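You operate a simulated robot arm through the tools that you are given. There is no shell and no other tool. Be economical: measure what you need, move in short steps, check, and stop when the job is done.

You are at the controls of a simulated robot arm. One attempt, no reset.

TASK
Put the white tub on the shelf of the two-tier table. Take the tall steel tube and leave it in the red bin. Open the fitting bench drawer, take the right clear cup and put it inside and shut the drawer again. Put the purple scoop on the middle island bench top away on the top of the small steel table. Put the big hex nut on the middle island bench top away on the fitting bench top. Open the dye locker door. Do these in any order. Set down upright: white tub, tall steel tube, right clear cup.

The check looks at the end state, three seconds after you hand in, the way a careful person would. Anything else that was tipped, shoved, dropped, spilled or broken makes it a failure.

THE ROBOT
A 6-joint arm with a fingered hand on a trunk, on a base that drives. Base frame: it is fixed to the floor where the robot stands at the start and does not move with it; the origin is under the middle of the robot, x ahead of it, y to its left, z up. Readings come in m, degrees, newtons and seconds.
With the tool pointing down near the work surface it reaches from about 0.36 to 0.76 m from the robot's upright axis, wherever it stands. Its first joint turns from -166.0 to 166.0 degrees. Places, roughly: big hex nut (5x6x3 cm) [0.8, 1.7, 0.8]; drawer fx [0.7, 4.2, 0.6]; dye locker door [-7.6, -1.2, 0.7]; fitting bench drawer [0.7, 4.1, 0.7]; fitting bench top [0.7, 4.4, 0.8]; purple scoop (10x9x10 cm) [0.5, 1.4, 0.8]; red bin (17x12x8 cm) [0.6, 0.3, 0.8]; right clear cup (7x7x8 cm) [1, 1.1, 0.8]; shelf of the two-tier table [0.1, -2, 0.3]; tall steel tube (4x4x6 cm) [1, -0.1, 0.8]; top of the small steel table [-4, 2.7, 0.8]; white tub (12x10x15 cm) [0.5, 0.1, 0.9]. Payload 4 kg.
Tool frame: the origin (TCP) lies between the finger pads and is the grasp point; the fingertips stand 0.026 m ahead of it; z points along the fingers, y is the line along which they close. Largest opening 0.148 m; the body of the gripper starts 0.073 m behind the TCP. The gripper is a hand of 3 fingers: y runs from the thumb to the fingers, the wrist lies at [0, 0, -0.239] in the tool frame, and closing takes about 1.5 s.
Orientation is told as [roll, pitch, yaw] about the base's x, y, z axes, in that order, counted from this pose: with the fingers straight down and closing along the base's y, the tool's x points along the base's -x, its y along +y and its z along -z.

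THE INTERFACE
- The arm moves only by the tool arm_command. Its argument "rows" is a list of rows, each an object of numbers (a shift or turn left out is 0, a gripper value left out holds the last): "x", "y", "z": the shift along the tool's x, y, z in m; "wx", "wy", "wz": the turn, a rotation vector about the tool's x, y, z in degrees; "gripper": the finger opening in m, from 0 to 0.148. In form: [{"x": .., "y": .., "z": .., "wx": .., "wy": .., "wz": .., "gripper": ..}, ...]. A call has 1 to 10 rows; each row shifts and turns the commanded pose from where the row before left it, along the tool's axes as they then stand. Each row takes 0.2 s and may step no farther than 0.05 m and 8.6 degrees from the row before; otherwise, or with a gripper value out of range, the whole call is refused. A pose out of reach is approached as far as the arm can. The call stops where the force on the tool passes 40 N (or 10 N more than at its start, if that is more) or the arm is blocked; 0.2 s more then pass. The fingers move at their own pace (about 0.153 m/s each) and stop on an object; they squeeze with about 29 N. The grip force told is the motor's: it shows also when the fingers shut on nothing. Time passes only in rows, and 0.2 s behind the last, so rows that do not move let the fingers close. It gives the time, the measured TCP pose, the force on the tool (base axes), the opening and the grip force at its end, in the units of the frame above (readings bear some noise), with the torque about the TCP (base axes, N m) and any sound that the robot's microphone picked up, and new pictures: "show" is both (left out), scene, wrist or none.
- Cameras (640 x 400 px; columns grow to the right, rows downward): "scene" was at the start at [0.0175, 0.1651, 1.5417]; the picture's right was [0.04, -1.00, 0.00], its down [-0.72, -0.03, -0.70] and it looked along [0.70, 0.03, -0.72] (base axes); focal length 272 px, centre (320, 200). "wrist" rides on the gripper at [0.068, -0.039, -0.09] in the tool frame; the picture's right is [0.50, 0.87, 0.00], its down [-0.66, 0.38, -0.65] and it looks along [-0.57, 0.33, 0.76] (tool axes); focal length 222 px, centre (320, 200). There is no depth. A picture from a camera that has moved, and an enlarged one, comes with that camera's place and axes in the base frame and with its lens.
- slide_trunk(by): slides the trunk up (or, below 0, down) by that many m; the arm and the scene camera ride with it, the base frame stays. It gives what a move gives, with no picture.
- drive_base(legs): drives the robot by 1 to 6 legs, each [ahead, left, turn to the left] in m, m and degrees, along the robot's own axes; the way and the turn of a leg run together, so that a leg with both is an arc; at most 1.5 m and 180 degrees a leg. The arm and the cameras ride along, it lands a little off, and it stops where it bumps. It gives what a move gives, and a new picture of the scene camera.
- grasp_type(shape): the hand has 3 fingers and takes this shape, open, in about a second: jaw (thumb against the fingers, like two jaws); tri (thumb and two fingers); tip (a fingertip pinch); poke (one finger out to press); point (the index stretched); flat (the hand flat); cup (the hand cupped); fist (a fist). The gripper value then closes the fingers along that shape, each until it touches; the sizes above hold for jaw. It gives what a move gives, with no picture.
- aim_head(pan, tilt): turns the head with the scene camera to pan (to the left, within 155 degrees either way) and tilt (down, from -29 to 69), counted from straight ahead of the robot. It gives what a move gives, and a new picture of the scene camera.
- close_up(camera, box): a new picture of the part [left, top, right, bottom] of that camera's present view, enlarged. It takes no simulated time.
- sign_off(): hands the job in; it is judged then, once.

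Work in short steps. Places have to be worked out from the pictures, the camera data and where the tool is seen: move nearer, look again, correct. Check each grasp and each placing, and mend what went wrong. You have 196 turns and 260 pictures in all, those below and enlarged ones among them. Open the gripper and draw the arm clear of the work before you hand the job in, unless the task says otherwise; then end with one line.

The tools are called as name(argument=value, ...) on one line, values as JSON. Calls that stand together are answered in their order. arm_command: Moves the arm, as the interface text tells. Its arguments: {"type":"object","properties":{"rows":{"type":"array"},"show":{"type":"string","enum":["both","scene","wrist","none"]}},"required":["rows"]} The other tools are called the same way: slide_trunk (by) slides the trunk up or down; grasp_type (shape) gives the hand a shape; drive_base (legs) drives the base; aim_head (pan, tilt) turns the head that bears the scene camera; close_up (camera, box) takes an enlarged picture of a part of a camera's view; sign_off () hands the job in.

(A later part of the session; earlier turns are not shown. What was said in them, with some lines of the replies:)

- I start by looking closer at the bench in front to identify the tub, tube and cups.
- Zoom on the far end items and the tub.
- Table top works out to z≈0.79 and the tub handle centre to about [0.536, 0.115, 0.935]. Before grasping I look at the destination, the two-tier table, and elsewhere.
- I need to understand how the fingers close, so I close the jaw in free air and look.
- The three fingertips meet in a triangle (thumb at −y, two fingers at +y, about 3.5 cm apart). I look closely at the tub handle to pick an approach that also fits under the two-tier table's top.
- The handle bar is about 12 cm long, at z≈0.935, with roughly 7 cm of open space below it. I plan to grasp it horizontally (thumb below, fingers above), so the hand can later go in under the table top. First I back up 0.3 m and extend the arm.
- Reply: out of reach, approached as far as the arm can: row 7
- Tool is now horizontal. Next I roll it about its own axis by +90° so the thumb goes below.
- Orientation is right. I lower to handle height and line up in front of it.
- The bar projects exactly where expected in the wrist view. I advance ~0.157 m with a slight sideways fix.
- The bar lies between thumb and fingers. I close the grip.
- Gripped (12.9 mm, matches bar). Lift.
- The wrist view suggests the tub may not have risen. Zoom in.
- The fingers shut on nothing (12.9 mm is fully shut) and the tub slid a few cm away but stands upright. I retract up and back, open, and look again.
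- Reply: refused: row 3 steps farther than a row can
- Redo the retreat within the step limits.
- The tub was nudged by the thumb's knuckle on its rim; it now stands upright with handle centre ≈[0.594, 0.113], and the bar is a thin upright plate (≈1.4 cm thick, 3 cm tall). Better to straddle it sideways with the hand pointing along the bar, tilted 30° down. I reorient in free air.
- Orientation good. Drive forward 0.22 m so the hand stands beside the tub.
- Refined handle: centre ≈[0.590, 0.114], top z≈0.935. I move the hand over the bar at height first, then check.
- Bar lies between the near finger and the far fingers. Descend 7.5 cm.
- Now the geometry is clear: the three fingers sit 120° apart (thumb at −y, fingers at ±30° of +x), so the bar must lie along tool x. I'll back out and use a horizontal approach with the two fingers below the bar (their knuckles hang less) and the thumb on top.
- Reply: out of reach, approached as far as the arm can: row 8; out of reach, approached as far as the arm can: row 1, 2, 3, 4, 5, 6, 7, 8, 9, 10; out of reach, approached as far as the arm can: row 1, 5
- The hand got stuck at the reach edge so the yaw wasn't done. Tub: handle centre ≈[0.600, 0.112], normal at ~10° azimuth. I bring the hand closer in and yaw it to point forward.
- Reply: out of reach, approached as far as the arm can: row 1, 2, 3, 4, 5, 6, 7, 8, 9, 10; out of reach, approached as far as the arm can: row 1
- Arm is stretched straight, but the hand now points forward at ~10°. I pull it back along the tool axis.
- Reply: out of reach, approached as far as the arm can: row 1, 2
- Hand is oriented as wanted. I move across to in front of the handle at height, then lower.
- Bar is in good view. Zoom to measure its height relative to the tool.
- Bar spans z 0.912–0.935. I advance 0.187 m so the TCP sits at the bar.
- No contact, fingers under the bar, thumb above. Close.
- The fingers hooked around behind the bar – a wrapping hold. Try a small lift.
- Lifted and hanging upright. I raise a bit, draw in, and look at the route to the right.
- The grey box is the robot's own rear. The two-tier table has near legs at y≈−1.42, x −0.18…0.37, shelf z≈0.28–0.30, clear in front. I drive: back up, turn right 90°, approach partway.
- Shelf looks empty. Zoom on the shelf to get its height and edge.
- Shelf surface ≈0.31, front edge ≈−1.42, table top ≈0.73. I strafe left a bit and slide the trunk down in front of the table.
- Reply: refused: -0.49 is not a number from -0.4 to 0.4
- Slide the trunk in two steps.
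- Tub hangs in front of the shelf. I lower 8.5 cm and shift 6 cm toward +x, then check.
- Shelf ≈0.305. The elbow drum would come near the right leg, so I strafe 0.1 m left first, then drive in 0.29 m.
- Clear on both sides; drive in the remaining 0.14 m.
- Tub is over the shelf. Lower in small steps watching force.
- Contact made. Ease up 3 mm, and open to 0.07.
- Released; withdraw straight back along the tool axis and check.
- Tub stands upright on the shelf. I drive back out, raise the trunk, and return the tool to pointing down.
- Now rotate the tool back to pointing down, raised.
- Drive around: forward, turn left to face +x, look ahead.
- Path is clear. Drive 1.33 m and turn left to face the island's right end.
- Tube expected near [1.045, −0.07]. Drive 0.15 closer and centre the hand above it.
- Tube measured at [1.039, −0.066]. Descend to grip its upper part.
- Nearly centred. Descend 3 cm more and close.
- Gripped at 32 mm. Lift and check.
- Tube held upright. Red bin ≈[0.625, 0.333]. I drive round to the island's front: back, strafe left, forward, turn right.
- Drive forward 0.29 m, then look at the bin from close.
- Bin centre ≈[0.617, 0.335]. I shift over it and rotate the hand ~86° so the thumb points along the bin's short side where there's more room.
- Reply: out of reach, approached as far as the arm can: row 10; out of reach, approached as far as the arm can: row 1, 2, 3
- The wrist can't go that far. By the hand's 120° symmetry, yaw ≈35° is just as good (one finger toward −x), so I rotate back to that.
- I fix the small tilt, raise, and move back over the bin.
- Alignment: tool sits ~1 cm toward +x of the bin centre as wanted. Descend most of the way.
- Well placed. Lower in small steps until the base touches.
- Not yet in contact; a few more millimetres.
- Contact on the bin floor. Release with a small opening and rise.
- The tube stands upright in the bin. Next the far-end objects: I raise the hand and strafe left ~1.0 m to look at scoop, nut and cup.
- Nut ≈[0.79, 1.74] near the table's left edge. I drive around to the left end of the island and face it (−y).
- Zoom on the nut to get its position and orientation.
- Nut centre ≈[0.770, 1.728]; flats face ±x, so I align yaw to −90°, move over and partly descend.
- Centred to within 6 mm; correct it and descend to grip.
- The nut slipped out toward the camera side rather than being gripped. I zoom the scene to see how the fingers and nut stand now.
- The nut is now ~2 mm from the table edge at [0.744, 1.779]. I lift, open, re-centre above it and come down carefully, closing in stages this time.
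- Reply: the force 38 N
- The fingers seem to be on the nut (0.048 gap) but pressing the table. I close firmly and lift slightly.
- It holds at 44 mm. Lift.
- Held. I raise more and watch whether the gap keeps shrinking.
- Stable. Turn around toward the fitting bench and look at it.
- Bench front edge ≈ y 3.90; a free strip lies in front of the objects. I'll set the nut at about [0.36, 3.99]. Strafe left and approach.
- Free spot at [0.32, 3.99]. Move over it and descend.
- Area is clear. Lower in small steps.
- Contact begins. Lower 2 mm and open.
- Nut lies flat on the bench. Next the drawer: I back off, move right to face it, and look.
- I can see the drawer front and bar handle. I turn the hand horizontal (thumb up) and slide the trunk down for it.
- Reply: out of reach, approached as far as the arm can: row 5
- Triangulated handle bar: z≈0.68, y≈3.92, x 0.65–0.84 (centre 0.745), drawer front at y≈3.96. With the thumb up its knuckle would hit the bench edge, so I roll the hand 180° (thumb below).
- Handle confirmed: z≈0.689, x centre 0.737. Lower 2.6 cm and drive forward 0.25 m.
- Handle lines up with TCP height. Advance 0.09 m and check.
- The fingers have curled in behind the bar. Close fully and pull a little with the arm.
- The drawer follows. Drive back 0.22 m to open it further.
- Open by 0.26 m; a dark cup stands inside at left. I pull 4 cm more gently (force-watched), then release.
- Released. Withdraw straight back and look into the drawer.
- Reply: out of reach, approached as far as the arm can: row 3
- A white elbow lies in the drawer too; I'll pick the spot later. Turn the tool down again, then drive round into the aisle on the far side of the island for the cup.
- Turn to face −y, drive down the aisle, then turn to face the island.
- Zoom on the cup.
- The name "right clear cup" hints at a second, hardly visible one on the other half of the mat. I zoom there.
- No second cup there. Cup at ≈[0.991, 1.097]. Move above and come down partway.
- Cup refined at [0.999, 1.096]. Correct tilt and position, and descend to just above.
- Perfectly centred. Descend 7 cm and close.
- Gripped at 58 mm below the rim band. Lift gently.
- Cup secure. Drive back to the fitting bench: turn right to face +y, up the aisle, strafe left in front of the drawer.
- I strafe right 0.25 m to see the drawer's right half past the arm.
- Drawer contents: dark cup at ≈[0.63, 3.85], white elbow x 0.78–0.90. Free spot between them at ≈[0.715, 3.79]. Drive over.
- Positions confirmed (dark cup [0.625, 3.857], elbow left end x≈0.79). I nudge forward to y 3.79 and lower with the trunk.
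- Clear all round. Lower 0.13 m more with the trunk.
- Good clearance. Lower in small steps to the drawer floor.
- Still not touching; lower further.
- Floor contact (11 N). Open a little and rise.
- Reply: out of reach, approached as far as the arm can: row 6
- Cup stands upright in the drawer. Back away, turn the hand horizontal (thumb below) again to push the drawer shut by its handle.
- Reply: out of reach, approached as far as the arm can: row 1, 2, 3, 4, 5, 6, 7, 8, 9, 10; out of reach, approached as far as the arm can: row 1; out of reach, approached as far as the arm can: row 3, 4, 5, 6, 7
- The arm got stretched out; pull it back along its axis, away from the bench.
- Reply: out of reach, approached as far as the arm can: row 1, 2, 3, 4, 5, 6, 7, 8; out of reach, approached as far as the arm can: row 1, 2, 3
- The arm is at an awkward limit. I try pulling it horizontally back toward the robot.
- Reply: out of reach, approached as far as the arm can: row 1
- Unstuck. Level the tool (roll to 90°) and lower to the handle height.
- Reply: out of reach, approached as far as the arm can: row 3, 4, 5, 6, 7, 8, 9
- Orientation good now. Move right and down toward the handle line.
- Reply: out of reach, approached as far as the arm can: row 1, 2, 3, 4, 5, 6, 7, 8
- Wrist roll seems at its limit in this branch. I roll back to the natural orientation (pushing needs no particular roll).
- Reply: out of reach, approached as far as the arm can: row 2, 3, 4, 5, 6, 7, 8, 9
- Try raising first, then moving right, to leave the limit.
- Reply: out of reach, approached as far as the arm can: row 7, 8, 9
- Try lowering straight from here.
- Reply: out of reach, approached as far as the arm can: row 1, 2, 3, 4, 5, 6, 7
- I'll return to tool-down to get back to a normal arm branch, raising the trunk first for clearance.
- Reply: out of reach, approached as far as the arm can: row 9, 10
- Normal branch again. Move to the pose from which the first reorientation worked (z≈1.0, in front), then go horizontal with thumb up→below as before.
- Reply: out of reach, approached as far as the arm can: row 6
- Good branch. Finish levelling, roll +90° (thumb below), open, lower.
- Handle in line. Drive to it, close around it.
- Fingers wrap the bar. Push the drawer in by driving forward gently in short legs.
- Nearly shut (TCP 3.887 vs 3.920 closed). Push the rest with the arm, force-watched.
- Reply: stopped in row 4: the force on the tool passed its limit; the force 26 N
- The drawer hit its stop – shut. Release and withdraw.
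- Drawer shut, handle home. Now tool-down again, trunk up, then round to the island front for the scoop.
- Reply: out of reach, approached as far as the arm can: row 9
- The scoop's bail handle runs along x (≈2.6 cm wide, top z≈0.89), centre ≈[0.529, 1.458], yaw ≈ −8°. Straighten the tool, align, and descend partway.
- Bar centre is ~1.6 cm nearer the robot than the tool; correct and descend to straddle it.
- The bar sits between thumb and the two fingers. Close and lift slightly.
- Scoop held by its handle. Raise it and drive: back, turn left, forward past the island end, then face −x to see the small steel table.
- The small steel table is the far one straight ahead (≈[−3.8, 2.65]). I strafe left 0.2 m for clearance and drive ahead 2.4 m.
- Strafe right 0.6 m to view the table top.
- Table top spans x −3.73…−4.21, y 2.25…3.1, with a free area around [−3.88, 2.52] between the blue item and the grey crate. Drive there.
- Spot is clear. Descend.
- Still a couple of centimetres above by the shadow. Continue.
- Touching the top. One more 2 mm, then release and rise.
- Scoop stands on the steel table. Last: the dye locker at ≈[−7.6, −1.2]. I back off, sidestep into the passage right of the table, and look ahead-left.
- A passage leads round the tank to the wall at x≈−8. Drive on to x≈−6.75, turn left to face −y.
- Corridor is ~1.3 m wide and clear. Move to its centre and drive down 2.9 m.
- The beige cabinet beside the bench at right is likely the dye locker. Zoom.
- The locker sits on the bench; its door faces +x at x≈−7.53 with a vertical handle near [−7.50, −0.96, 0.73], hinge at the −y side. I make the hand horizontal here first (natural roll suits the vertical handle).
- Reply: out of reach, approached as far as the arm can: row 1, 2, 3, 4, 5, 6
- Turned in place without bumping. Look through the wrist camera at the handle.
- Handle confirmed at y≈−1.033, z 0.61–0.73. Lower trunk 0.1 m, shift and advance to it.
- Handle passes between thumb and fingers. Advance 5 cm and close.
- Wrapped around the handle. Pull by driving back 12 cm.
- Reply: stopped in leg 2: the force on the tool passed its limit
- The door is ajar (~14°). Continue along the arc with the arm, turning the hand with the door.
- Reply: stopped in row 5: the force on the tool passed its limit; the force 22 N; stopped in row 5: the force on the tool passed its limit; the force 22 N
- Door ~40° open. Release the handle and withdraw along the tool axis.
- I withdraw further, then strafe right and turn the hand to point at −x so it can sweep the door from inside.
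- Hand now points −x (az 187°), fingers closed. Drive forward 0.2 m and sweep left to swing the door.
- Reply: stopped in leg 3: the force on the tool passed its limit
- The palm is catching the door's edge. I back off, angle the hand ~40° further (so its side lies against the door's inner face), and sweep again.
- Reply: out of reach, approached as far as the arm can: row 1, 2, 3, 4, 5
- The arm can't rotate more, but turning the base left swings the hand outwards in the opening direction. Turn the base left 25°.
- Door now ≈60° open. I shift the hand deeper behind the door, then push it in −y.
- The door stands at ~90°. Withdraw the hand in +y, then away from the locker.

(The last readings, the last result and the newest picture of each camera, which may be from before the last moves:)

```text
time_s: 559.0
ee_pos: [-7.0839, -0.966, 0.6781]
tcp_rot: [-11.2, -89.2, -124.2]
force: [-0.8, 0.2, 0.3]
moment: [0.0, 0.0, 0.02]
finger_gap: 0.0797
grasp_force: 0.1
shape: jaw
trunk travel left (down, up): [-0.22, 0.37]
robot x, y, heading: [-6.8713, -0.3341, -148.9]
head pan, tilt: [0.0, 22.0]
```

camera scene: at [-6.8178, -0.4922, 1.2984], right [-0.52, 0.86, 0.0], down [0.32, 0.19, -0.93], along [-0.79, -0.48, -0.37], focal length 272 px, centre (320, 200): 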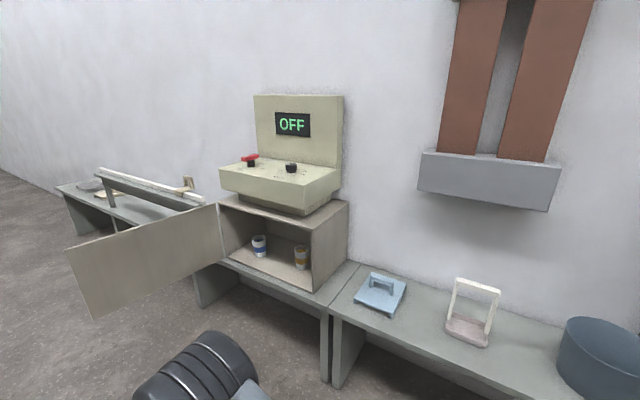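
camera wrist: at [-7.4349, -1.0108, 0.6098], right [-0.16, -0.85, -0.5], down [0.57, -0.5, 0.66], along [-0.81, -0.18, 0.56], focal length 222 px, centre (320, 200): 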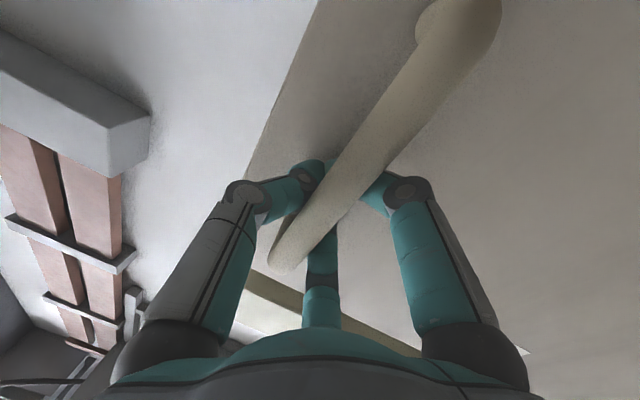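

The door stays wide open, the cups inside are undisturbed, and the gripper is open and clear. All six jobs are done, so I hand in.

sign_off()

```text
The job is handed in.
```

All six tasks are finished and handed in: the tub is on the shelf, the tube is in the red bin, the cup is in the shut drawer, the scoop is on the steel table, the nut is on the fitting bench, and the dye locker door is open.
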